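You operate a simulated robot arm through the tools that you are given. There is no shell and no other tool. Be economical: measure what you need, move in short steps, check, and stop when the job is done.

You are at the controls of a simulated robot arm. One attempt, no reset.

JOB
Join chain piece No 35 to the piece on the button plate, narrow ends together.
Fine: push them together, press the flat red button once for the link, then the big yellow button once for its keeper.

Only the result counts: the job must be done as asked and must still hold three seconds after the hand-in. Knocking over, shifting, dropping, spilling or breaking anything else fails it.

ROBOT AND FRAMES
A 6-joint arm with a two-finger parallel gripper, fixed in place. Base frame: the origin is at the foot of the arm, x ahead of it, y to its left, z up; the work surface is at about z = 90.8. Readings come in cm, rad, newtons and seconds.
With the tool pointing down near the work surface it reaches from about 14 to 84 cm from the base axis. Its first joint turns from -2.897 to 2.897 rad. Payload 3.91 kg.
The TCP is the grasp point between the finger pads, 3 cm short of the fingertips. In the tool frame z runs along the fingers and y along their closing line. The gripper opens to 11 cm. The fingers are 2 cm wide and 1 cm thick; the gripper's body (4.8 by 11.2 cm) begins 5.5 cm behind the TCP.
Orientation is that of the tool frame in the base frame, as a unit quaternion [x, y, z, w]. With the fingers straight down and closing along the base's y, the tool's x points along the base's -x, its y along +y and its z along -z.

CONTROLS
- The arm moves only by the tool send_rows. Its argument "series" is one flat list of numbers, 7 for each row, row after row: the shift along the tool's x, y, z in cm, then the turn, a rotation vector about the tool's x, y, z in rad, then the finger opening in cm, from 0 to 11. In form: [dx, dy, dz, ax, ay, az, fingers, dx, dy, dz, ax, ay, az, fingers, ...]. A call has 1 to 12 rows; each row is the pose to reach, as a shift and turn from the pose commanded when the call began, along the tool's axes at that moment. Rows are played at 5 a second. More than 5 cm and 0.15 rad between two rows, or a gripper value outside its range, and nothing of the call is played. A pose out of reach is approached as far as the arm can. The call stops where the force on the tool passes 90 N (or 10 N more than at its start, if that is more) or the arm is blocked; 0.2 s more then pass. Each finger travels about 10.8 cm/s and halts on what it meets, pressing with about 29 N; the grip force reading is that of the motor and also rises with nothing between the fingers. The clock runs only during rows and for 0.2 s after the last one: add rows that repeat a pose to give the fingers time. It gives the time, the measured TCP pose, the force on the tool (base axes), the opening and the grip force at its end, in the units of the frame above (readings bear some noise), with the torque about the TCP (base axes, N m) and any sound that the robot's microphone picked up.
- Cameras (640 x 400 px; columns grow to the right, rows downward): "scene" is fixed at [22.08, 65.01, 148.29]; the picture's right is [-1.00, 0.08, 0.00], its down [0.06, 0.75, -0.66] and it looks along [-0.05, -0.66, -0.75] (base axes); focal length 231 px, centre (320, 200). "wrist" rides on the gripper at [7.7, 0.7, -11.5] in the tool frame; the picture's right is [-0.09, 1.00, 0.00], its down [-0.80, -0.07, -0.59] and it looks along [-0.59, -0.05, 0.80] (tool axes); focal length 270 px, centre (320, 200). There is no depth. A picture from a camera that has moved, and an enlarged one, comes with that camera's place and axes in the base frame and with its lens.
- camera(camera): a new picture of that camera. The clock stands still meanwhile.
- raise_lower(by): slides the trunk up (or, below 0, down) by that many cm; the arm rides with it, the base frame stays. It gives what a move gives, with no picture.
- close_up(camera, box): a new picture of the part [left, top, right, bottom] of that camera's present view, enlarged. The clock stands still meanwhile.
- sign_off(): hands the job in; it is judged then, once.

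Go step by step. Nothing tells you positions but the pictures and the camera data: compare them with the known pose of the tool, close in by small moves and look again before you grip or let go. The budget is 120 turns and 84 pictures, counting those below and the enlarged ones. Unless the task says otherwise, let go and move clear before handing in, and close with one line.

The tools are called after "Request:" as a command line: name --argument value ..., lists and objects as JSON in quotes. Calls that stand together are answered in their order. send_rows: Moves the arm, as the interface text tells. Its arguments: {"type":"object","properties":{"series":{"type":"array"}},"required":["series"]} The other tools are called the same way: raise_lower (by) slides the trunk up or down; camera (camera) takes a picture; close_up (camera, box) takes an enlarged picture of a part of a camera's view; sign_off () hands the job in.

At the start:

```text
clock: 0.0
eef_pos: [24.57, 26.15, 127.13]
tcp_rot: [0.0, 1.0, 0.0, 0.0]
wrist_force: [0.1, 0.3, 0.3]
moment: [-0.02, 0.01, 0.05]
gripper_width: 11.03
grip_force: 0.0
trunk travel left (down, up): [-45.0, 9.0]
```

scene: 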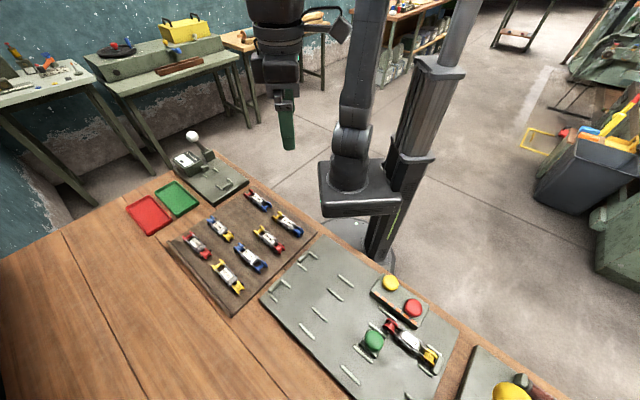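
wrist: 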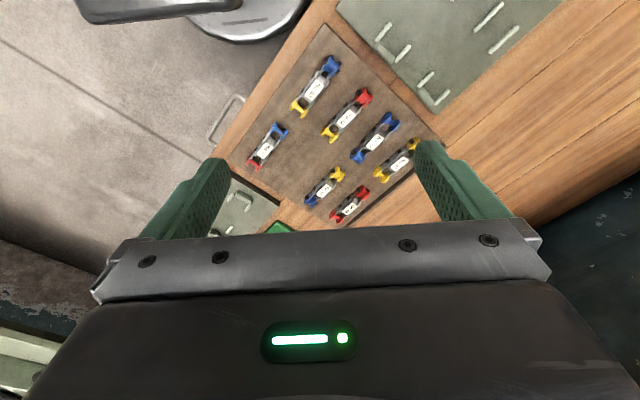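

I see a tray with seven chain pieces and a button plate with a piece, plus yellow, red and green buttons. I'll enlarge the tray and the plate to read the numbers.

Request:
close_up --camera "wrist" --box '[230, 40, 430, 230]'

Request:
close_up --camera "scene" --box '[340, 260, 480, 400]'

Request:
close_up --camera "scene" --box '[160, 180, 320, 310]'

```text
2.11 times, centred on (330, 135) of wrist
camera zoom: at [16.93, 26.86, 138.42], right [0.09, 1.0, 0.0], down [0.8, -0.07, 0.59], along [0.59, -0.05, -0.8], focal length 569 px, centre (299, 337)
```

zoom: 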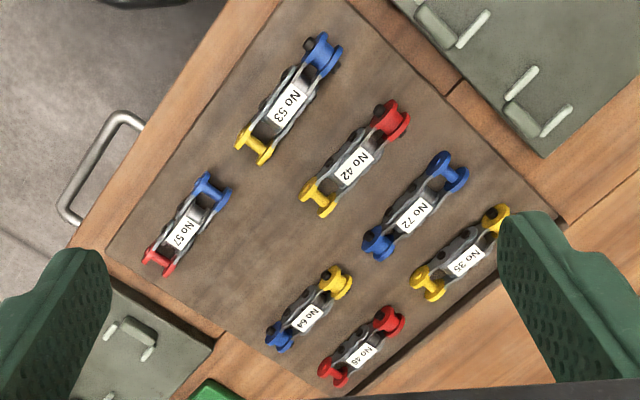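

```text
2.86 times, centred on (410, 330) of scene
camera zoom: at [22.08, 65.01, 148.29], right [-1.0, 0.08, 0.0], down [0.06, 0.75, -0.66], along [-0.05, -0.66, -0.75], focal length 661 px, centre (63, -171)
```

zoom: 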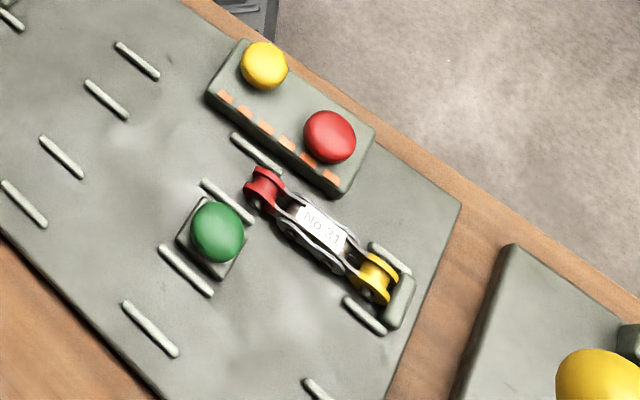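

```text
3.08 times, centred on (240, 245) of scene
camera zoom: at [22.08, 65.01, 148.29], right [-1.0, 0.08, 0.0], down [0.06, 0.75, -0.66], along [-0.05, -0.66, -0.75], focal length 712 px, centre (566, 62)
```

zoom: 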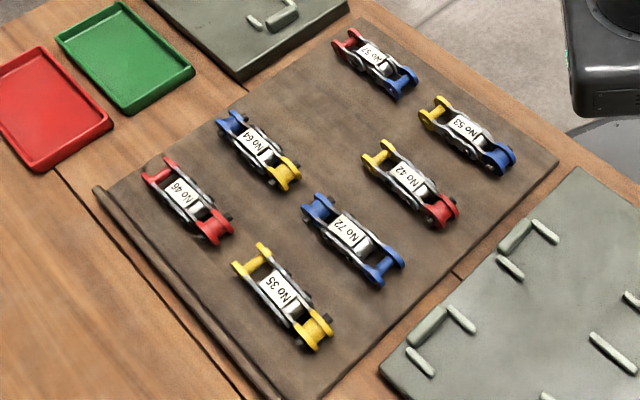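

No 35 lies at about (43, 39), both of its ends yellow. The plate piece lies at about (3, 57) with its red end free, facing +x/-y. I'll bring the wrist camera closer to No 35 to tell its wide end from its narrow one.

Request:
send_rows --series '[-0.9, 2.4, 3.4, 0, 0, 0, 11, -1.8, 4.8, 6.8, 0, 0, 0, 11, -2.7, 7.2, 10.2, 0, 0, 0, 11, -3.6, 9.6, 13.6, 0, 0, 0, 11, -4.4, 12, 17, 0, 0, 0, 11]'

Request:
camera --camera "wrist"

Request:
close_up --camera "scene" --box '[420, 330, 560, 400]'

```text
clock: 1.2
eef_pos: [29.05, 38.08, 110.21]
tcp_rot: [0.0, 1.0, 0.001, -0.001]
wrist_force: [0.0, 0.4, 0.0]
moment: [-0.02, 0.02, 0.01]
gripper_width: 11.0
grip_force: 0.1
trunk travel left (down, up): [-45.0, 9.0]
```

```text
78 pictures are left
camera wrist: at [21.38, 38.93, 121.32], right [0.09, 1.0, 0.0], down [0.8, -0.07, 0.59], along [0.59, -0.05, -0.8], focal length 270 px, centre (320, 200)
```

wrist: 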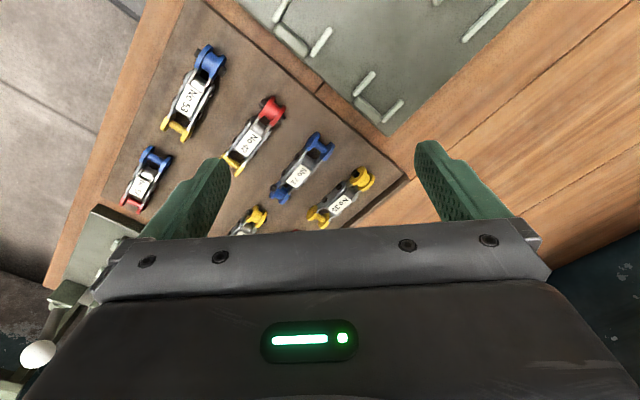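

```text
4.57 times, centred on (490, 365) of scene
camera zoom: at [22.08, 65.01, 148.29], right [-1.0, 0.08, 0.0], down [0.06, 0.75, -0.66], along [-0.05, -0.66, -0.75], focal length 1058 px, centre (-457, -554)
```

zoom: 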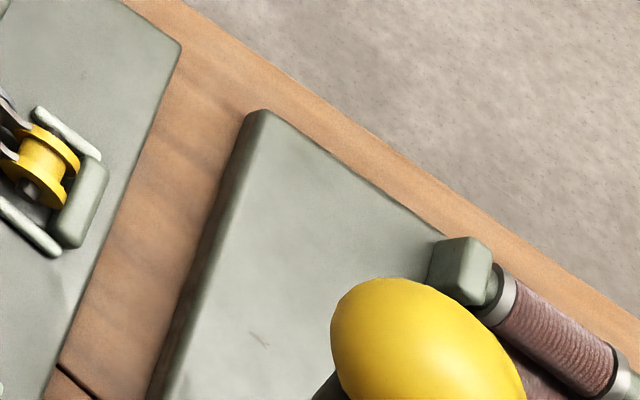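

Request:
close_up --camera "wrist" --box '[260, 120, 400, 235]'

Request:
close_up --camera "scene" --box '[200, 245, 260, 305]'

Request:
close_up --camera "scene" --box '[370, 305, 450, 375]'

```text
3.48 times, centred on (330, 178) of wrist
camera zoom: at [21.38, 38.93, 121.32], right [0.09, 1.0, 0.0], down [0.8, -0.07, 0.59], along [0.59, -0.05, -0.8], focal length 940 px, centre (285, 278)
```

zoom: 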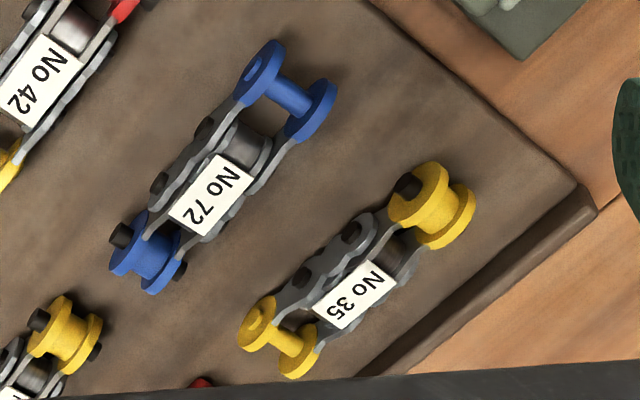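

```text
6.67 times, centred on (230, 275) of scene
camera zoom: at [22.08, 65.01, 148.29], right [-1.0, 0.08, 0.0], down [0.06, 0.75, -0.66], along [-0.05, -0.66, -0.75], focal length 1543 px, centre (920, -300)
```

zoom: 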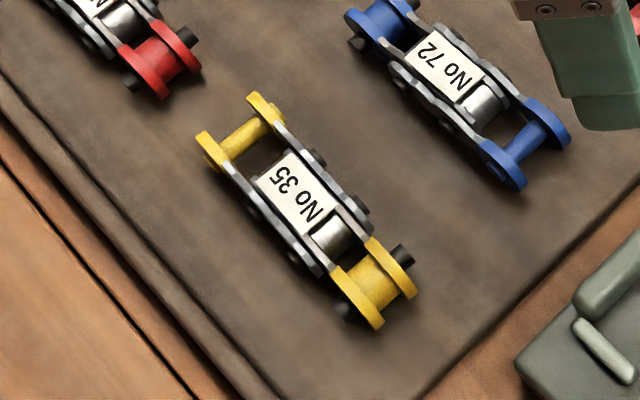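

```text
5.71 times, centred on (410, 340) of scene
camera zoom: at [22.08, 65.01, 148.29], right [-1.0, 0.08, 0.0], down [0.06, 0.75, -0.66], along [-0.05, -0.66, -0.75], focal length 1322 px, centre (-194, -600)
```

zoom: 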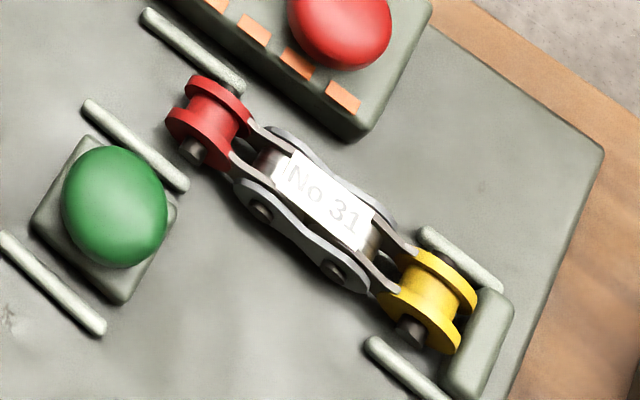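

The narrow end of No 35 is the roller or spool end, at about (39.7, 42.7). It already points towards the plate piece's red spool end, so a shift with little turning should do. I'll move over No 35 with the fingers turned 45° so they close across it.

Request:
send_rows --series '[-2.2, 0.27, 0.7, 0, 0, 0.131, 8, -4.5, 0.53, 1.4, 0, 0, 0.262, 8, -6.7, 0.8, 2.1, 0, 0, 0.393, 8, -8.9, 1.07, 2.8, 0, 0, 0.524, 8, -11.2, 1.33, 3.5, 0, 0, 0.655, 8, -13.4, 1.6, 4.2, 0, 0, 0.785, 8, -13.4, 1.6, 4.2, 0, 0, 0.785, 8]'

Request:
camera --camera "wrist"

```text
clock: 2.8
eef_pos: [42.25, 39.79, 105.94]
tcp_rot: [0.383, 0.924, 0.0, -0.001]
wrist_force: [-0.1, -0.1, 0.4]
moment: [0.04, 0.04, -0.01]
gripper_width: 8.02
grip_force: 0.1
trunk travel left (down, up): [-45.0, 9.0]
```

```text
73 pictures are left
camera wrist: at [37.43, 45.74, 117.29], right [0.77, 0.64, 0.0], down [0.52, -0.62, 0.59], along [0.38, -0.46, -0.8], focal length 270 px, centre (320, 200)
```

wrist: 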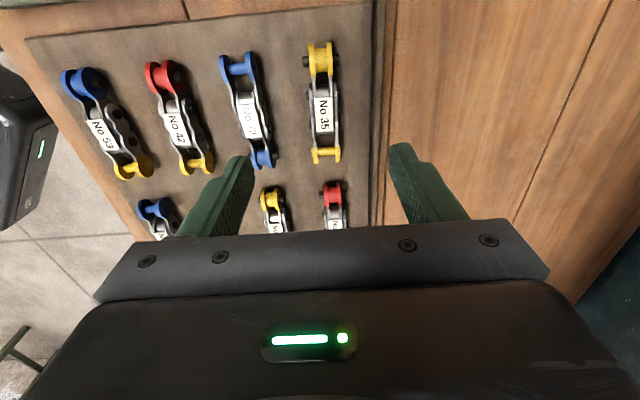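

The piece is centred at about (42.9, 39.7) and lies square to the closing line within a degree or so. I'll narrow the fingers to 5 cm and go down to z = 98 for another look.

Request:
send_rows --series '[-0.5, 0.4, 0, 0, 0, 0, 5, -0.5, 0.4, 4, 0, 0, 0, 5, -0.5, 0.4, 8, 0, 0, 0, 5, -0.5, 0.4, 8, 0, 0, 0, 5]'

Request:
camera --camera "wrist"

Request:
close_up --camera "scene" --box '[180, 220, 280, 300]'

```text
clock: 3.8
eef_pos: [43.0, 39.65, 98.17]
tcp_rot: [0.383, 0.924, 0.001, 0.0]
wrist_force: [0.1, -0.4, -0.2]
moment: [-0.02, 0.02, 0.03]
gripper_width: 5.0
grip_force: 0.0
trunk travel left (down, up): [-45.0, 9.0]
```

```text
72 pictures are left
camera wrist: at [38.16, 45.58, 109.3], right [0.77, 0.64, 0.0], down [0.52, -0.62, 0.59], along [0.38, -0.46, -0.8], focal length 270 px, centre (320, 200)
```

wrist: 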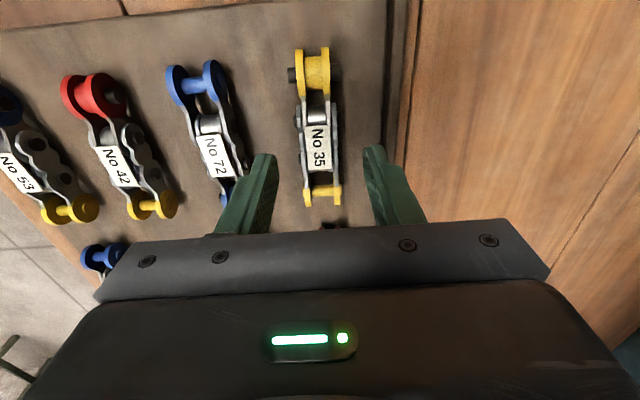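

```text
5.00 times, centred on (230, 260) of scene
camera zoom: at [22.08, 65.01, 148.29], right [-1.0, 0.08, 0.0], down [0.06, 0.75, -0.66], along [-0.05, -0.66, -0.75], focal length 1157 px, centre (770, -100)
```

zoom: 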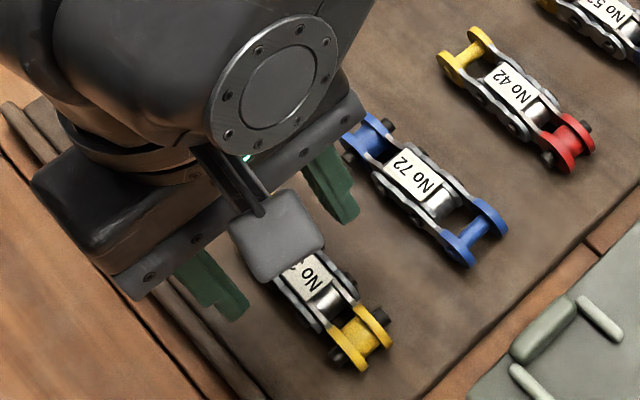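

The fingers straddle No 35 centrally. I'll go down another 2.5 cm and check the height of the tips.

Request:
send_rows --series '[0, 0, 1.3, 0, 0, 0, 5, 0, 0, 2.6, 0, 0, 0, 5, 0, 0, 2.6, 0, 0, 0, 5]'

Request:
close_up --camera "wrist" --box '[200, 40, 440, 240]'

Request:
close_up --camera "scene" --box '[190, 240, 270, 304]'

```text
clock: 4.6
eef_pos: [43.17, 39.53, 95.32]
tcp_rot: [0.383, 0.924, 0.0, 0.001]
wrist_force: [-0.6, -0.2, 0.5]
moment: [-0.01, -0.01, -0.02]
gripper_width: 5.03
grip_force: 0.0
trunk travel left (down, up): [-45.0, 9.0]
```

```text
2.00 times, centred on (320, 140) of wrist
camera zoom: at [38.14, 45.61, 106.67], right [0.77, 0.64, 0.0], down [0.52, -0.62, 0.59], along [0.38, -0.46, -0.8], focal length 541 px, centre (320, 320)
```

zoom: 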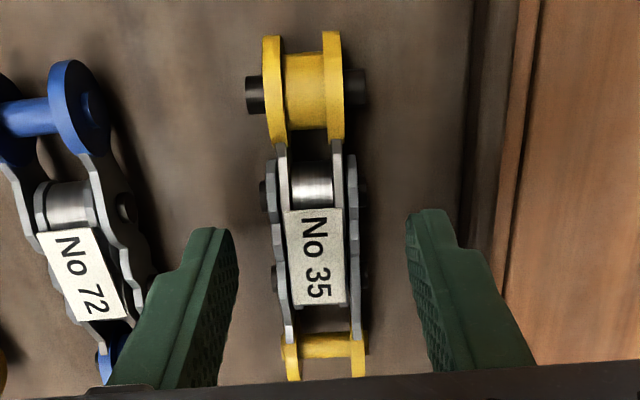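

```text
6.25 times, centred on (230, 272) of scene
camera zoom: at [22.08, 65.01, 148.29], right [-1.0, 0.08, 0.0], down [0.06, 0.75, -0.66], along [-0.05, -0.66, -0.75], focal length 1446 px, centre (882, -250)
```

zoom: 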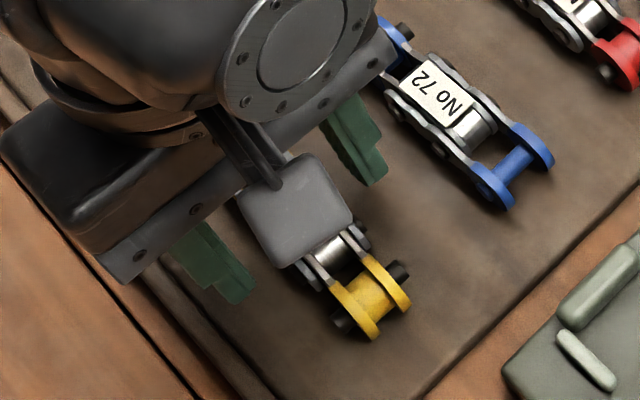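

The tips stand just above the tray on both sides of the body. I'll lower slightly and close.

Request:
send_rows --series '[0, 0, 0.3, 0, 0, 0, 5, 0, 0, 0.3, 0, 0, 0, 3.5, 0, 0, 0.3, 0, 0, 0, 2.2, 0, 0, 0.3, 0, 0, 0, 1.2, 0, 0, 0.3, 0, 0, 0, 1.2]'

Request:
close_up --camera "wrist" --box '[200, 40, 440, 240]'

```text
clock: 5.8
eef_pos: [43.04, 39.62, 95.07]
tcp_rot: [0.383, 0.924, 0.001, 0.0]
wrist_force: [-0.2, -1.1, -0.9]
moment: [-0.03, -0.03, 0.01]
gripper_width: 2.97
grip_force: 29.0
trunk travel left (down, up): [-45.0, 9.0]
```

```text
2.00 times, centred on (320, 140) of wrist
camera zoom: at [38.12, 45.62, 106.34], right [0.77, 0.64, 0.0], down [0.52, -0.62, 0.59], along [0.38, -0.46, -0.8], focal length 541 px, centre (320, 320)
```

zoom: 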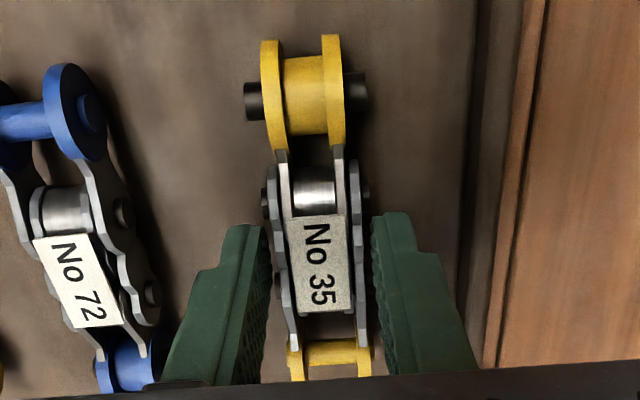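

No 35 is held at 2.97 cm. I'll lift it and carry it to hover over the lane of the plate.

Request:
send_rows --series '[0, 0, -3, 0, 0, 0, 1.2, 0, 0, -7, 0, 0, 0, 1.2, 0, 0, -11, 0, 0, 0, 1.2, 3.6, -2.3, -11, 0, 0, 0, 1.2, 7.2, -4.6, -11, 0, 0, 0, 1.2, 10.8, -6.9, -11, 0, 0, 0, 1.2, 14.4, -9.2, -11, 0, 0, 0, 1.2, 18, -11.5, -11, 0, 0, 0, 1.2, 21.6, -13.8, -11, 0, 0, 0, 1.2, 25.2, -15.9, -11, 0, 0, 0, 1.2, 25.2, -15.9, -11, 0, 0, 0, 1.2]'

Request:
camera --camera "wrist"

Request:
camera --camera "scene"

```text
clock: 8.2
eef_pos: [13.9, 46.31, 106.05]
tcp_rot: [0.383, 0.924, 0.0, 0.0]
wrist_force: [-0.4, -0.3, -3.0]
moment: [0.04, 0.01, -0.01]
gripper_width: 2.93
grip_force: 28.9
trunk travel left (down, up): [-45.0, 9.0]
```

```text
67 pictures are left
camera wrist: at [9.04, 52.3, 117.34], right [0.77, 0.64, 0.0], down [0.52, -0.62, 0.59], along [0.38, -0.46, -0.8], focal length 270 px, centre (320, 200)
```

wrist: 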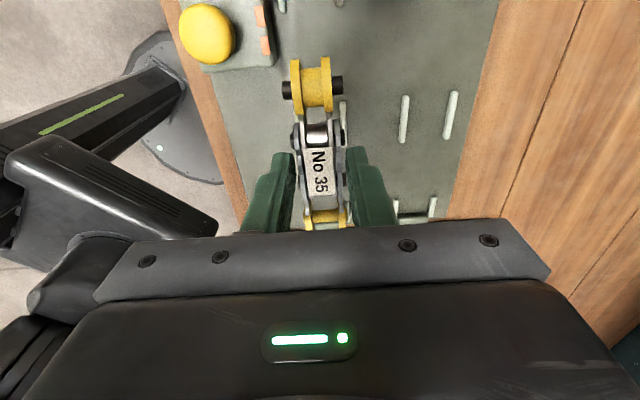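

```text
66 pictures are left
```

scene: 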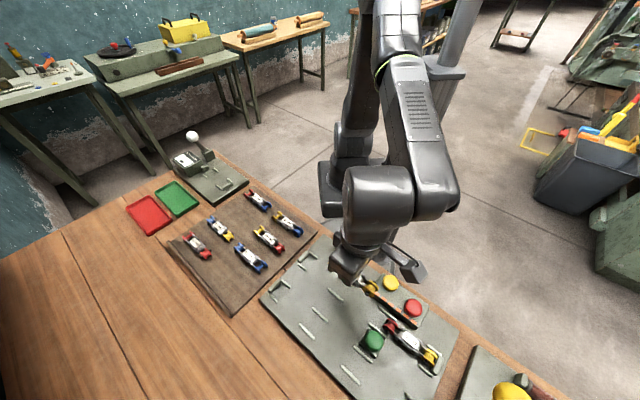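

The wrist view does not reach far enough ahead. I'll go up and forward to look over the buttons and the lane.

Request:
send_rows --series '[3.2, 0, -2.8, 0, 0, 0, 1.2, 6.4, 0, -5.6, 0, 0, 0, 1.2, 9.6, 0, -8.4, 0, 0, 0, 1.2, 12.8, 0, -11.2, 0, 0, 0, 1.2, 16, 0, -14, 0, 0, 0, 1.2, 16, 0, -14, 0, 0, 0, 1.2]'

Request:
camera --camera "wrist"

Request:
close_up --camera "wrist" --box '[140, 0, 460, 200]'

```text
clock: 9.6
eef_pos: [2.5, 57.42, 120.21]
tcp_rot: [0.384, 0.924, 0.0, 0.0]
wrist_force: [0.2, 0.9, -2.3]
moment: [0.03, -0.02, 0.01]
gripper_width: 2.97
grip_force: 29.4
trunk travel left (down, up): [-45.0, 9.0]
```

```text
65 pictures are left
camera wrist: at [-2.31, 63.48, 131.4], right [0.77, 0.64, 0.0], down [0.52, -0.62, 0.59], along [0.38, -0.46, -0.8], focal length 270 px, centre (320, 200)
```

wrist: 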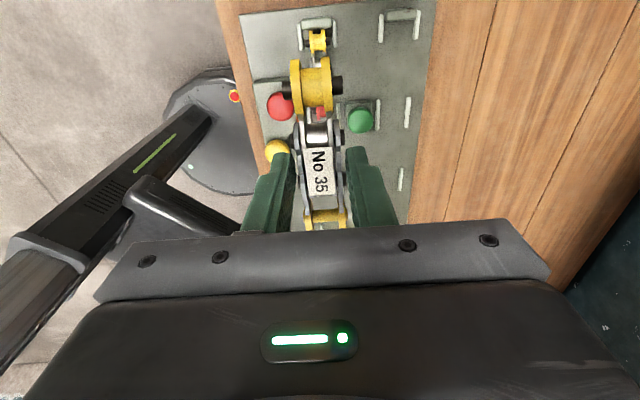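

```text
2.00 times, centred on (300, 100) of wrist
camera zoom: at [-2.31, 63.48, 131.4], right [0.77, 0.64, 0.0], down [0.52, -0.62, 0.59], along [0.38, -0.46, -0.8], focal length 541 px, centre (360, 400)
```

zoom: 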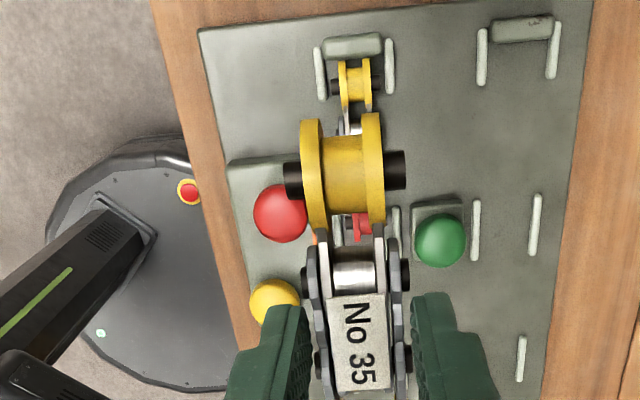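

I can see the lane: piece 31 sits in its stop, with red and yellow buttons on the box and a green one opposite. Before deciding on the buttons I'll look at the neighbouring station, which has a large yellow object.

Request:
send_rows --series '[4, -0.5, 0, 0, 0, 0, 1.2, 8, -1, 0, 0, 0, 0, 1.2, 12, -1.5, 0, 0, 0, 0, 1.2, 15, -2, 0, 0, 0, 0, 1.2, 15, -2, 0, 0, 0, 0, 1.2]'

Request:
camera --camera "wrist"

```text
clock: 10.8
eef_pos: [-9.36, 66.67, 120.16]
tcp_rot: [0.383, 0.924, 0.0, 0.001]
wrist_force: [0.6, 1.0, -2.7]
moment: [0.01, -0.01, 0.01]
gripper_width: 2.94
grip_force: 28.8
trunk travel left (down, up): [-45.0, 9.0]
```

```text
63 pictures are left
camera wrist: at [-14.29, 72.73, 131.42], right [0.77, 0.64, 0.0], down [0.52, -0.62, 0.59], along [0.38, -0.46, -0.8], focal length 270 px, centre (320, 200)
```

wrist: 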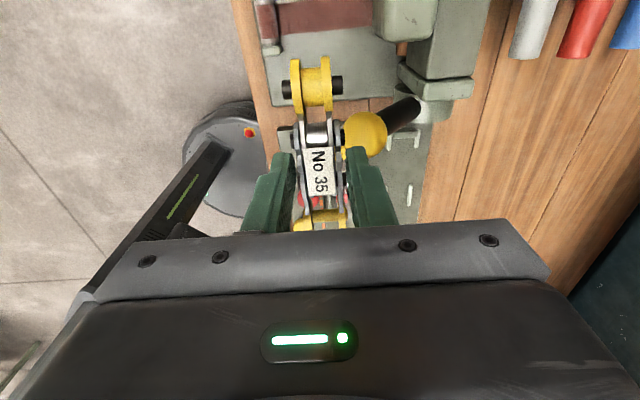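

The yellow object next door is a lever knob at about (-2, 66, 105), not a button, so I'll stay clear of it. The lane runs at -45° and the joint is near (7, 53). I'll hover at the entry to the lane at z ≈ 105.

Request:
send_rows --series '[-4.2, 0.26, 0, 0, 0, 0, 1.2, -8.4, 0.5, 0, 0, 0, 0, 1.2, -12.6, 0.77, 0, 0, 0, 0, 1.2, -16.8, 1.0, 0, 0, 0, 0, 1.2, -21, 1.28, 0, 0, 0, 0, 1.2, -25.2, 1.5, 0, 0, 0, 0, 1.2, -29.5, 1.8, 0, 0, 0, 0, 1.2, -29.5, 1.8, 5, 0, 0, 0, 1.2, -29.5, 1.8, 10, 0, 0, 0, 1.2, -29.5, 1.8, 15, 0, 0, 0, 1.2, -29.5, 1.8, 17, 0, 0, 0, 1.2, -29.5, 1.8, 17, 0, 0, 0, 1.2]'

Request:
close_up --camera "wrist" --box '[160, 0, 480, 200]'

Request:
close_up --camera "scene" --box '[320, 250, 450, 380]'

```text
clock: 13.4
eef_pos: [12.72, 47.08, 102.9]
tcp_rot: [0.383, 0.924, 0.001, 0.0]
wrist_force: [0.0, -0.2, -1.7]
moment: [0.01, -0.01, 0.0]
gripper_width: 2.94
grip_force: 29.0
trunk travel left (down, up): [-45.0, 9.0]
```

```text
2.00 times, centred on (320, 100) of wrist
camera zoom: at [7.87, 53.12, 114.23], right [0.77, 0.64, 0.0], down [0.52, -0.62, 0.59], along [0.38, -0.46, -0.8], focal length 541 px, centre (320, 400)
```

zoom: 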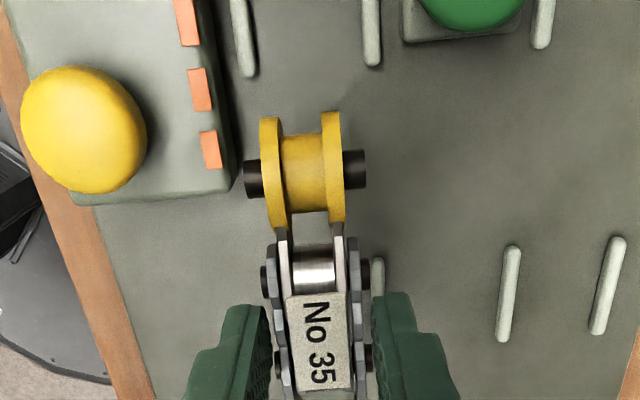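

```text
3.08 times, centred on (385, 315) of scene
camera zoom: at [22.08, 65.01, 148.29], right [-1.0, 0.08, 0.0], down [0.06, 0.75, -0.66], along [-0.05, -0.66, -0.75], focal length 712 px, centre (120, -154)
```

zoom: 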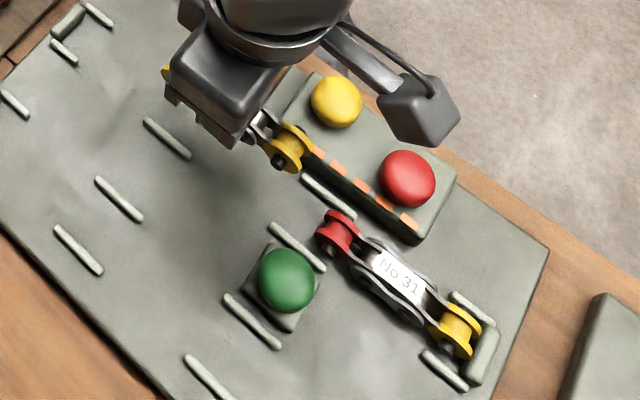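

The rail ends put the lane's middle at n ≈ 42.5, and the piece is within 0.15 cm of that. I'll make a small sideways correction and descend to about 1 cm above seating.

Request:
send_rows --series '[0, 0.12, 2.5, 0, 0, 0, 1.2, 0, 0.12, 5, 0, 0, 0, 1.2, 0, 0.12, 6.5, 0, 0, 0, 1.2, 0, 0.12, 6.5, 0, 0, 0, 1.2]'

Request:
close_up --camera "wrist" --box '[160, 0, 480, 200]'

Request:
close_up --camera "scene" --box '[340, 270, 420, 350]'

```text
clock: 14.4
eef_pos: [12.88, 47.19, 96.51]
tcp_rot: [0.383, 0.924, 0.001, 0.0]
wrist_force: [0.0, -0.3, -2.7]
moment: [0.0, 0.03, -0.01]
gripper_width: 2.93
grip_force: 29.4
trunk travel left (down, up): [-45.0, 9.0]
```

```text
2.00 times, centred on (320, 100) of wrist
camera zoom: at [8.0, 53.17, 107.79], right [0.77, 0.64, 0.0], down [0.52, -0.62, 0.59], along [0.38, -0.46, -0.8], focal length 541 px, centre (320, 400)
```

zoom: 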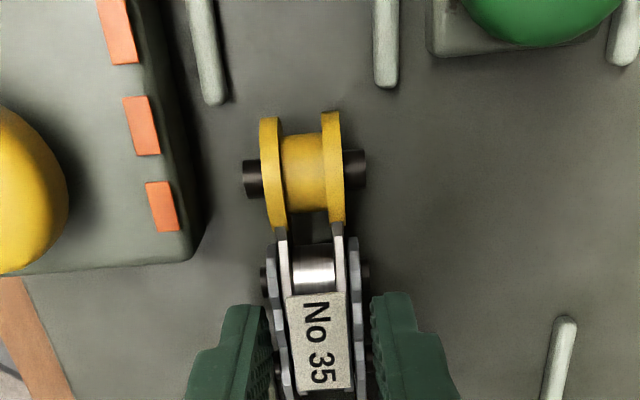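

```text
5.00 times, centred on (380, 310) of scene
camera zoom: at [22.08, 65.01, 148.29], right [-1.0, 0.08, 0.0], down [0.06, 0.75, -0.66], along [-0.05, -0.66, -0.75], focal length 1157 px, centre (20, -350)
```

zoom: 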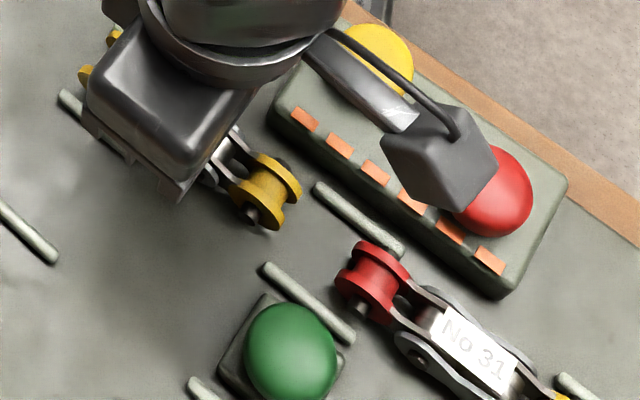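

The piece is well lined up between the rails. I'll lower it until it seats, watching the force.

Request:
send_rows --series '[0, 0, 0.5, 0, 0, 0, 1.2, 0, 0, 1.0, 0, 0, 0, 1.2, 0, 0, 1.3, 0, 0, 0, 1.2, 0, 0, 1.3, 0, 0, 0, 1.2]'

```text
clock: 15.4
eef_pos: [12.84, 47.13, 95.17]
tcp_rot: [0.383, 0.924, 0.001, 0.0]
wrist_force: [0.3, 0.5, 22.3]
moment: [0.04, 0.12, 0.01]
gripper_width: 2.97
grip_force: 29.4
trunk travel left (down, up): [-45.0, 9.0]
```

It is touching the plate at about 22 N. I'll ease up slightly and then slide forward about 2 cm towards the red end.

Request:
send_rows --series '[0, 0, -0.15, 0, 0, 0, 1.2, 0, 0, -0.15, 0, 0, 0, 1.2]'

Request:
close_up --camera "wrist" --box '[160, 0, 480, 200]'

Request:
close_up --camera "scene" --box '[340, 270, 420, 350]'

```text
clock: 16.0
eef_pos: [12.8, 47.33, 95.47]
tcp_rot: [0.383, 0.924, 0.001, 0.0]
wrist_force: [-1.0, 2.6, 10.0]
moment: [0.51, 0.38, -0.12]
gripper_width: 2.96
grip_force: 28.9
trunk travel left (down, up): [-45.0, 9.0]
```

```text
2.00 times, centred on (320, 100) of wrist
camera zoom: at [7.91, 53.2, 106.64], right [0.77, 0.64, 0.0], down [0.52, -0.62, 0.59], along [0.38, -0.46, -0.8], focal length 541 px, centre (320, 400)
```

zoom: 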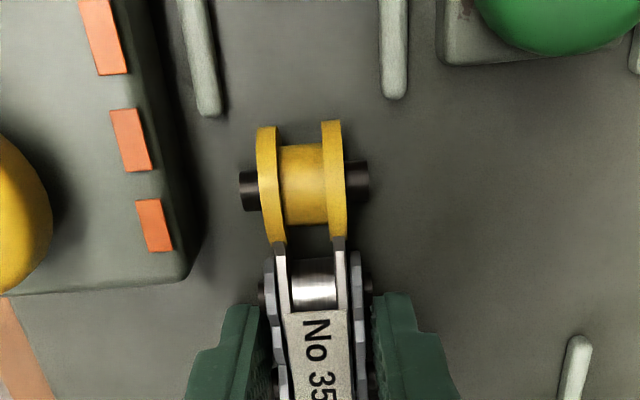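

```text
5.00 times, centred on (380, 310) of scene
camera zoom: at [22.08, 65.01, 148.29], right [-1.0, 0.08, 0.0], down [0.06, 0.75, -0.66], along [-0.05, -0.66, -0.75], focal length 1157 px, centre (20, -350)
```

zoom: 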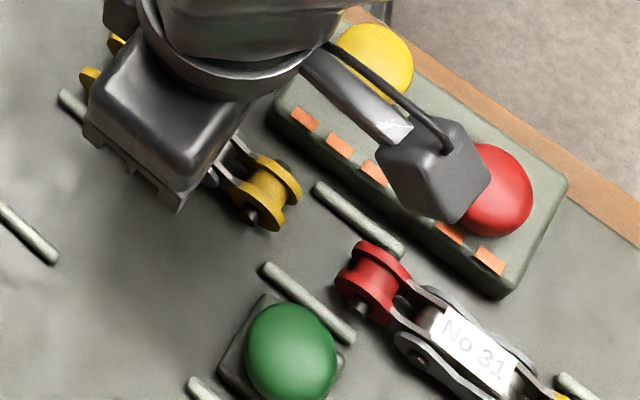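

The piece seems slightly pitched with its narrow end pressing down. I'll open the fingers just a little to let it settle flat, lower slightly and regrip.

Request:
send_rows --series '[0, 0, 0, 0, 0, 0, 3.8, 0, 0, 0, 0, 0, 0, 3.8, 0, 0, 0.05, 0, 0, 0, 3.8, 0, 0, 0.05, 0, 0, 0, 1.2, 0, 0, 0.05, 0, 0, 0, 1.2, 0, 0, 0.05, 0, 0, 0, 1.2]'

Request:
close_up --camera "wrist" --box '[160, 0, 480, 200]'

```text
clock: 17.4
eef_pos: [12.89, 47.07, 95.45]
tcp_rot: [0.382, 0.924, 0.001, 0.0]
wrist_force: [1.0, 0.6, 0.1]
moment: [-0.04, -0.03, 0.0]
gripper_width: 2.92
grip_force: 28.9
trunk travel left (down, up): [-45.0, 9.0]
```

```text
2.00 times, centred on (320, 100) of wrist
camera zoom: at [7.91, 53.19, 106.61], right [0.77, 0.64, 0.0], down [0.52, -0.62, 0.59], along [0.38, -0.46, -0.8], focal length 541 px, centre (320, 400)
```

zoom: 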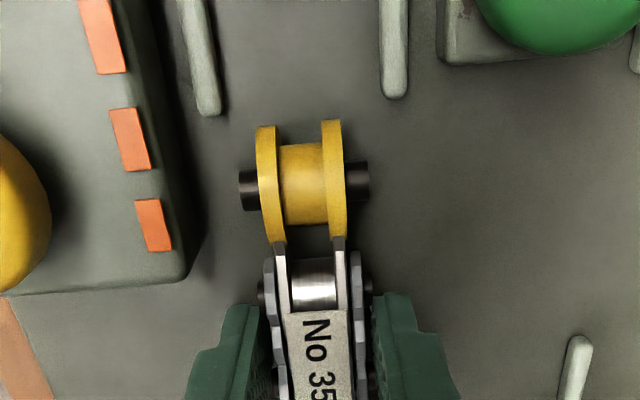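

Forces are now near zero and the piece lies flat. I'll slide it 1.6 cm forward.

Request:
send_rows --series '[0.4, 0.05, 0, 0, 0, 0, 1.2, 0.8, 0.06, 0, 0, 0, 0, 1.2, 1.2, 0.06, 0, 0, 0, 0, 1.2, 1.6, 0.06, 0, 0, 0, 0, 1.2, 1.6, 0.06, 0, 0, 0, 0, 1.2]'

Request:
close_up --camera "scene" --box '[340, 270, 420, 350]'

Request:
close_up --camera "wrist" --box '[160, 0, 480, 200]'

```text
clock: 18.6
eef_pos: [11.73, 48.4, 95.38]
tcp_rot: [0.383, 0.924, 0.0, 0.001]
wrist_force: [0.8, -0.5, 1.5]
moment: [-0.18, -0.13, 0.04]
gripper_width: 2.95
grip_force: 29.0
trunk travel left (down, up): [-45.0, 9.0]
```

```text
5.00 times, centred on (380, 310) of scene
camera zoom: at [22.08, 65.01, 148.29], right [-1.0, 0.08, 0.0], down [0.06, 0.75, -0.66], along [-0.05, -0.66, -0.75], focal length 1157 px, centre (20, -350)
```

zoom: 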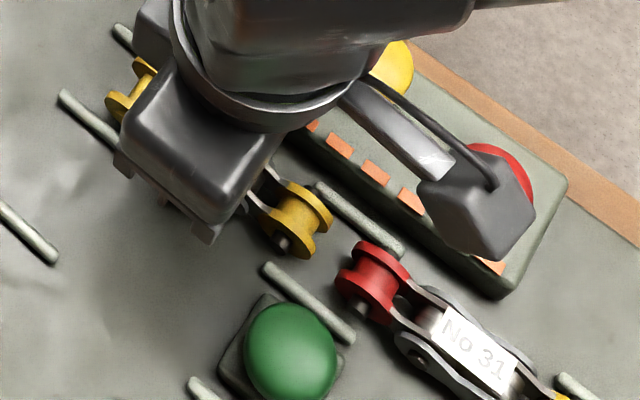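

```text
2.00 times, centred on (320, 100) of wrist
camera zoom: at [6.84, 54.4, 106.61], right [0.77, 0.64, 0.0], down [0.52, -0.62, 0.59], along [0.38, -0.46, -0.8], focal length 541 px, centre (320, 400)
```

zoom: 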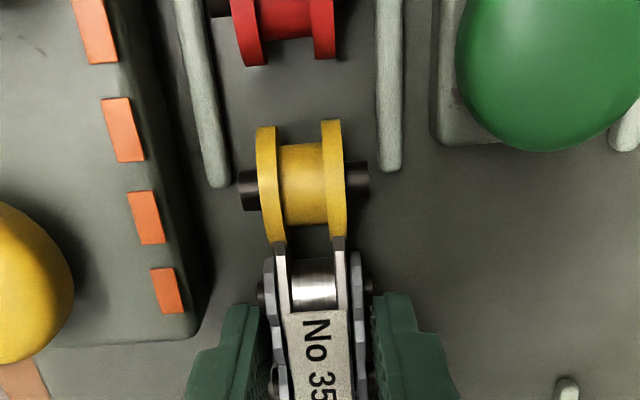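

Clearances to the rails are even and the gap is about 1.3 cm. I'll slide on 1.1 cm.

Request:
send_rows --series '[0.3, 0, 0, 0, 0, 0, 1.2, 0.6, 0, 0, 0, 0, 0, 1.2, 0.9, 0, 0, 0, 0, 0, 1.2, 1.1, 0, 0, 0, 0, 0, 1.2, 1.1, 0, 0, 0, 0, 0, 1.2]'

Request:
close_up --camera "wrist" --box '[160, 0, 480, 200]'

```text
clock: 19.8
eef_pos: [10.89, 49.11, 95.36]
tcp_rot: [0.382, 0.924, 0.0, 0.0]
wrist_force: [1.7, -1.1, 5.0]
moment: [-0.2, -0.18, -0.04]
gripper_width: 2.93
grip_force: 28.9
trunk travel left (down, up): [-45.0, 9.0]
```

```text
2.00 times, centred on (320, 100) of wrist
camera zoom: at [6.07, 55.13, 106.61], right [0.77, 0.64, 0.0], down [0.52, -0.62, 0.59], along [0.38, -0.46, -0.8], focal length 541 px, centre (320, 400)
```

zoom: 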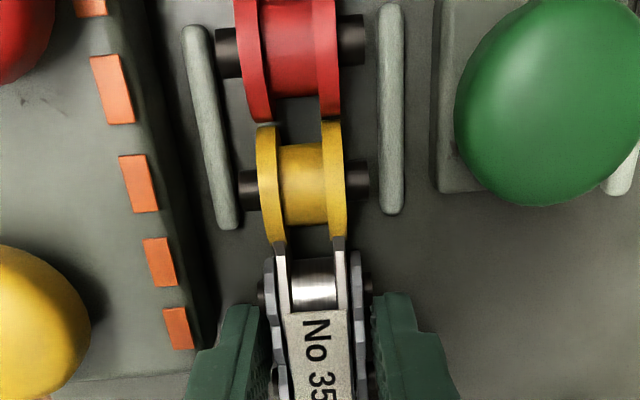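

They are nearly touching. I'll push on in small steps to feel the contact.

Request:
send_rows --series '[0.1, 0, 0, 0, 0, 0, 1.2, 0.2, 0, 0, 0, 0, 0, 1.2, 0.3, 0, 0, 0, 0, 0, 1.2, 0.3, 0, 0, 0, 0, 0, 1.2]'

Request:
close_up --camera "wrist" --box '[160, 0, 480, 200]'

```text
clock: 20.8
eef_pos: [10.75, 49.25, 95.35]
tcp_rot: [0.383, 0.924, 0.0, 0.001]
wrist_force: [4.3, -6.1, 1.2]
moment: [0.04, 0.03, 0.07]
gripper_width: 2.99
grip_force: 29.2
trunk travel left (down, up): [-45.0, 9.0]
```

```text
2.00 times, centred on (320, 100) of wrist
camera zoom: at [5.92, 55.31, 106.61], right [0.77, 0.64, 0.0], down [0.52, -0.62, 0.59], along [0.38, -0.46, -0.8], focal length 541 px, centre (320, 400)
```

zoom: 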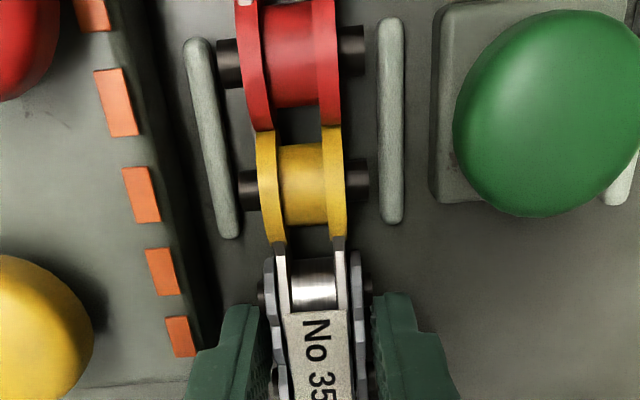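

The spools are in contact with about 7 N of push. I'll push slightly more so that any slack at the end stop closes.

Request:
send_rows --series '[0.1, 0, 0, 0, 0, 0, 1.2, 0.2, 0, 0, 0, 0, 0, 1.2, 0.2, 0, 0, 0, 0, 0, 1.2]'

Request:
close_up --camera "scene" --box '[340, 270, 450, 380]'

```text
clock: 21.6
eef_pos: [10.8, 49.46, 95.25]
tcp_rot: [0.383, 0.924, -0.001, 0.0]
wrist_force: [13.6, -13.9, 0.4]
moment: [-0.24, -0.3, -0.03]
gripper_width: 2.93
grip_force: 29.3
trunk travel left (down, up): [-45.0, 9.0]
```

```text
3.64 times, centred on (395, 325) of scene
camera zoom: at [22.08, 65.01, 148.29], right [-1.0, 0.08, 0.0], down [0.06, 0.75, -0.66], along [-0.05, -0.66, -0.75], focal length 842 px, centre (47, -254)
```

zoom: 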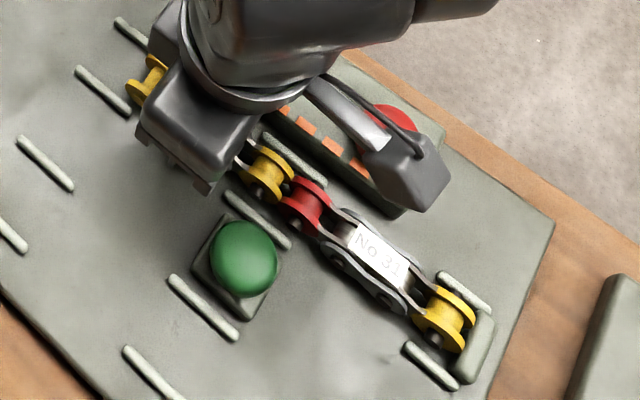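

They are pressed firmly together against the stop with about 20 N. I'll ease the push, open a little and rise straight up.

Request:
send_rows --series '[-0.1, 0, 0, 0, 0, 0, 1.2, -0.1, 0, 0, 0, 0, 0, 4.2, -0.1, 0, 0, 0, 0, 0, 4.2, -0.1, 0, 0, 0, 0, 0, 4.2, -0.1, 0, -3, 0, 0, 0, 4.2, -0.1, 0, -7, 0, 0, 0, 4.2, -0.1, 0, -11, 0, 0, 0, 4.2, -0.1, 0, -14, 0, 0, 0, 2, -0.1, 0, -14, 0, 0, 0, 0]'

Request:
close_up --camera "wrist" --box '[140, 0, 460, 200]'

Request:
close_up --camera "scene" --box '[320, 250, 450, 380]'

```text
clock: 23.6
eef_pos: [10.65, 49.38, 109.35]
tcp_rot: [0.382, 0.924, 0.0, 0.0]
wrist_force: [-0.4, -0.6, 0.2]
moment: [0.0, 0.0, 0.02]
gripper_width: 0.01
grip_force: 29.0
trunk travel left (down, up): [-45.0, 9.0]
```

```text
2.00 times, centred on (300, 100) of wrist
camera zoom: at [5.74, 55.35, 120.63], right [0.77, 0.64, 0.0], down [0.52, -0.62, 0.59], along [0.38, -0.46, -0.8], focal length 541 px, centre (360, 400)
```

zoom: 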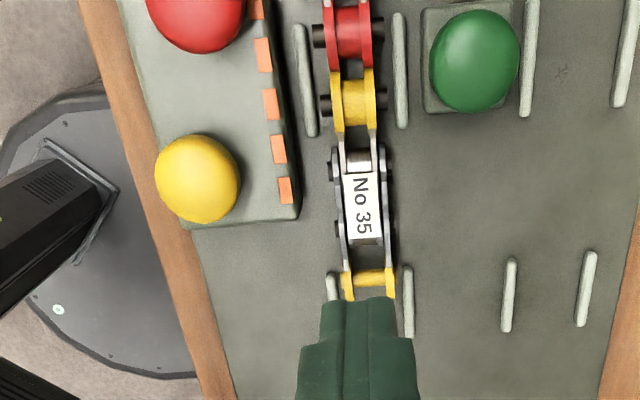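

```text
3.08 times, centred on (385, 315) of scene
camera zoom: at [22.08, 65.01, 148.29], right [-1.0, 0.08, 0.0], down [0.06, 0.75, -0.66], along [-0.05, -0.66, -0.75], focal length 712 px, centre (120, -154)
```

zoom: 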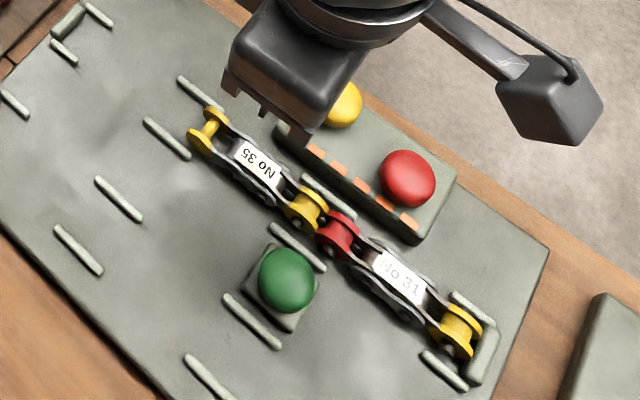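

Both pieces are seated end to end in the lane. The red button is at about (0.9, 51.3) with its top near 95, so I'll hover closed fingers over it.

Request:
send_rows --series '[2.8, -1.9, 0, 0, 0, 0, 0, 5.6, -3.8, 0, 0, 0, 0, 0, 8.25, -5.6, 0, 0, 0, 0, 0, 8.25, -5.6, 5, 0, 0, 0, 0, 8.25, -5.6, 5, 0, 0, 0, 0]'

Request:
close_up --camera "wrist" --box '[160, 0, 480, 200]'

Request:
close_up --camera "scene" --box '[340, 250, 450, 360]'

```text
clock: 24.8
eef_pos: [0.82, 51.25, 104.34]
tcp_rot: [0.383, 0.924, -0.001, 0.0]
wrist_force: [-0.3, 0.0, 0.6]
moment: [-0.01, -0.01, -0.01]
gripper_width: 0.0
grip_force: 29.2
trunk travel left (down, up): [-45.0, 9.0]
```

```text
2.00 times, centred on (320, 100) of wrist
camera zoom: at [-4.07, 57.27, 115.66], right [0.77, 0.64, 0.0], down [0.52, -0.62, 0.59], along [0.38, -0.46, -0.8], focal length 541 px, centre (320, 400)
```

zoom: 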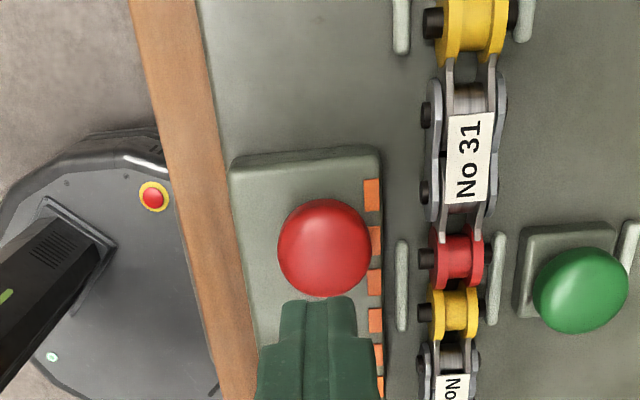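

```text
3.64 times, centred on (395, 305) of scene
camera zoom: at [22.08, 65.01, 148.29], right [-1.0, 0.08, 0.0], down [0.06, 0.75, -0.66], along [-0.05, -0.66, -0.75], focal length 842 px, centre (47, -182)
```

zoom: 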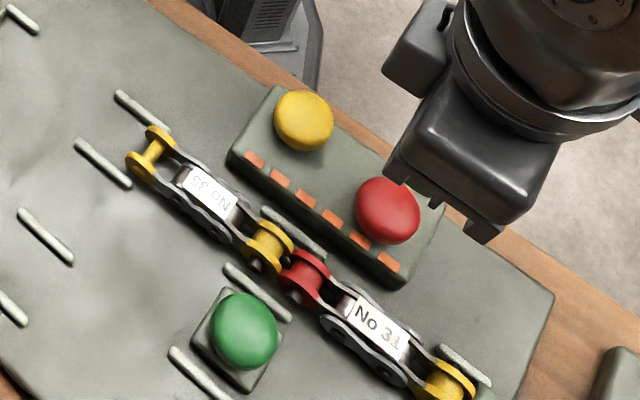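

I'm within 0.3 cm of the red button's centre. I'll correct that and go down close to its top.

Request:
send_rows --series '[0.1, 0.22, 2.5, 0, 0, 0, 0, 0.1, 0.22, 4.7, 0, 0, 0, 0, 0.1, 0.22, 4.7, 0, 0, 0, 0]'

Request:
close_up --camera "wrist" --box '[220, 60, 420, 220]'

Request:
close_up --camera "scene" --box '[380, 270, 450, 340]'

```text
clock: 25.6
eef_pos: [0.97, 51.56, 99.58]
tcp_rot: [0.383, 0.924, 0.001, 0.0]
wrist_force: [0.4, 0.6, 2.2]
moment: [0.03, -0.04, -0.01]
gripper_width: 0.0
grip_force: 29.0
trunk travel left (down, up): [-45.0, 9.0]
```

```text
2.50 times, centred on (320, 140) of wrist
camera zoom: at [-3.97, 57.54, 110.89], right [0.77, 0.64, 0.0], down [0.52, -0.62, 0.59], along [0.38, -0.46, -0.8], focal length 676 px, centre (320, 350)
```

zoom: 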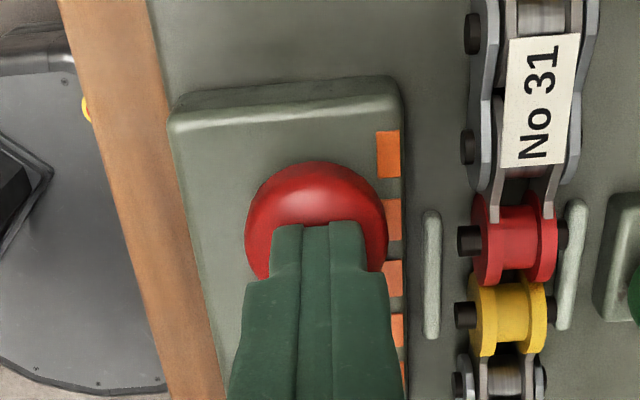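

```text
5.71 times, centred on (415, 305) of scene
camera zoom: at [22.08, 65.01, 148.29], right [-1.0, 0.08, 0.0], down [0.06, 0.75, -0.66], along [-0.05, -0.66, -0.75], focal length 1322 px, centre (-223, -400)
```

zoom: 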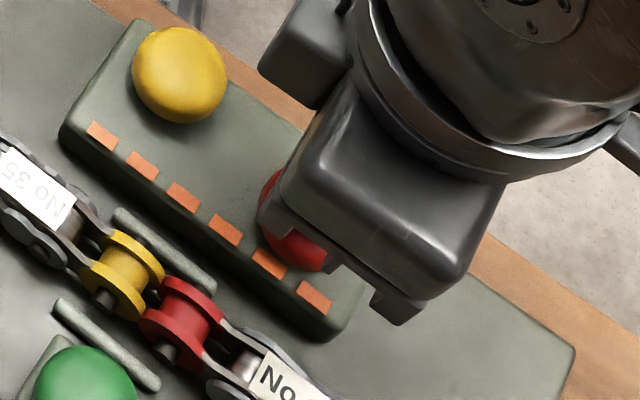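

The tip is just above the red button. I'll press down slowly.

Request:
send_rows --series '[0, 0, 0.2, 0, 0, 0, 0, 0, 0, 0.4, 0, 0, 0, 0, 0, 0, 0.6, 0, 0, 0, 0, 0, 0, 0.8, 0, 0, 0, 0]'

```text
clock: 26.6
eef_pos: [0.99, 51.4, 98.88]
tcp_rot: [0.382, 0.924, 0.0, 0.0]
wrist_force: [-0.5, 1.0, 6.3]
moment: [0.0, 0.06, 0.02]
gripper_width: 0.01
grip_force: 29.3
trunk travel left (down, up): [-45.0, 9.0]
```

Request:
send_rows --series '[0, 0, 0.15, 0, 0, 0, 0, 0, 0, 0.3, 0, 0, 0, 0, 0, 0, 0.45, 0, 0, 0, 0]'

```text
clock: 27.4
eef_pos: [0.97, 51.52, 98.38]
tcp_rot: [0.383, 0.924, 0.0, -0.001]
wrist_force: [-1.6, 2.2, 8.6]
moment: [0.06, 0.04, -0.06]
gripper_width: 0.01
grip_force: 29.7
trunk travel left (down, up): [-45.0, 9.0]
heard: click
```

A click: the red button has fired. I'll rise and check that the link is there.

Request:
send_rows --series '[0, 0, -2, 0, 0, 0, 0, 0, 0, -6, 0, 0, 0, 0, 0, 0, -10, 0, 0, 0, 0, 0, 0, -10, 0, 0, 0, 0]'

Request:
close_up --camera "wrist" --box '[280, 0, 480, 200]'

Request:
close_up --camera "scene" --box '[340, 250, 450, 360]'

```text
clock: 28.4
eef_pos: [0.95, 51.65, 108.43]
tcp_rot: [0.382, 0.924, 0.0, 0.0]
wrist_force: [0.0, -0.1, 0.1]
moment: [0.01, -0.03, 0.03]
gripper_width: 0.01
grip_force: 29.0
trunk travel left (down, up): [-45.0, 9.0]
```

```text
2.00 times, centred on (380, 100) of wrist
camera zoom: at [-3.94, 57.57, 119.67], right [0.77, 0.64, 0.0], down [0.52, -0.62, 0.59], along [0.38, -0.46, -0.8], focal length 541 px, centre (200, 400)
```

zoom: 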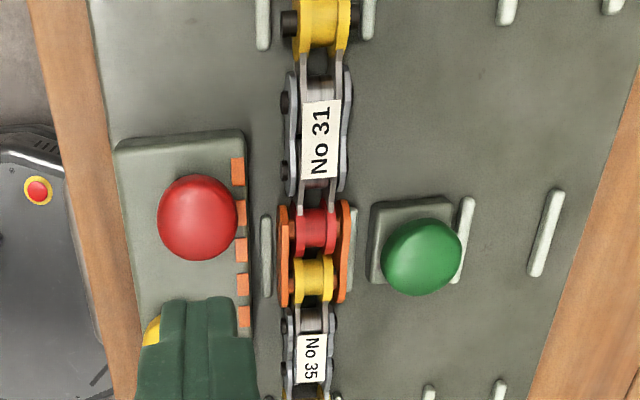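

```text
3.64 times, centred on (395, 305) of scene
camera zoom: at [22.08, 65.01, 148.29], right [-1.0, 0.08, 0.0], down [0.06, 0.75, -0.66], along [-0.05, -0.66, -0.75], focal length 842 px, centre (47, -182)
```

zoom: 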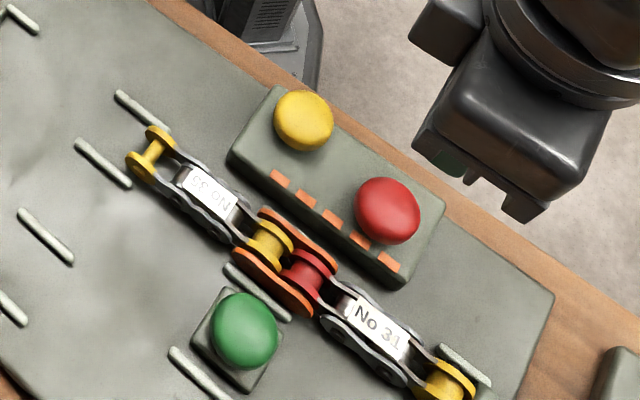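

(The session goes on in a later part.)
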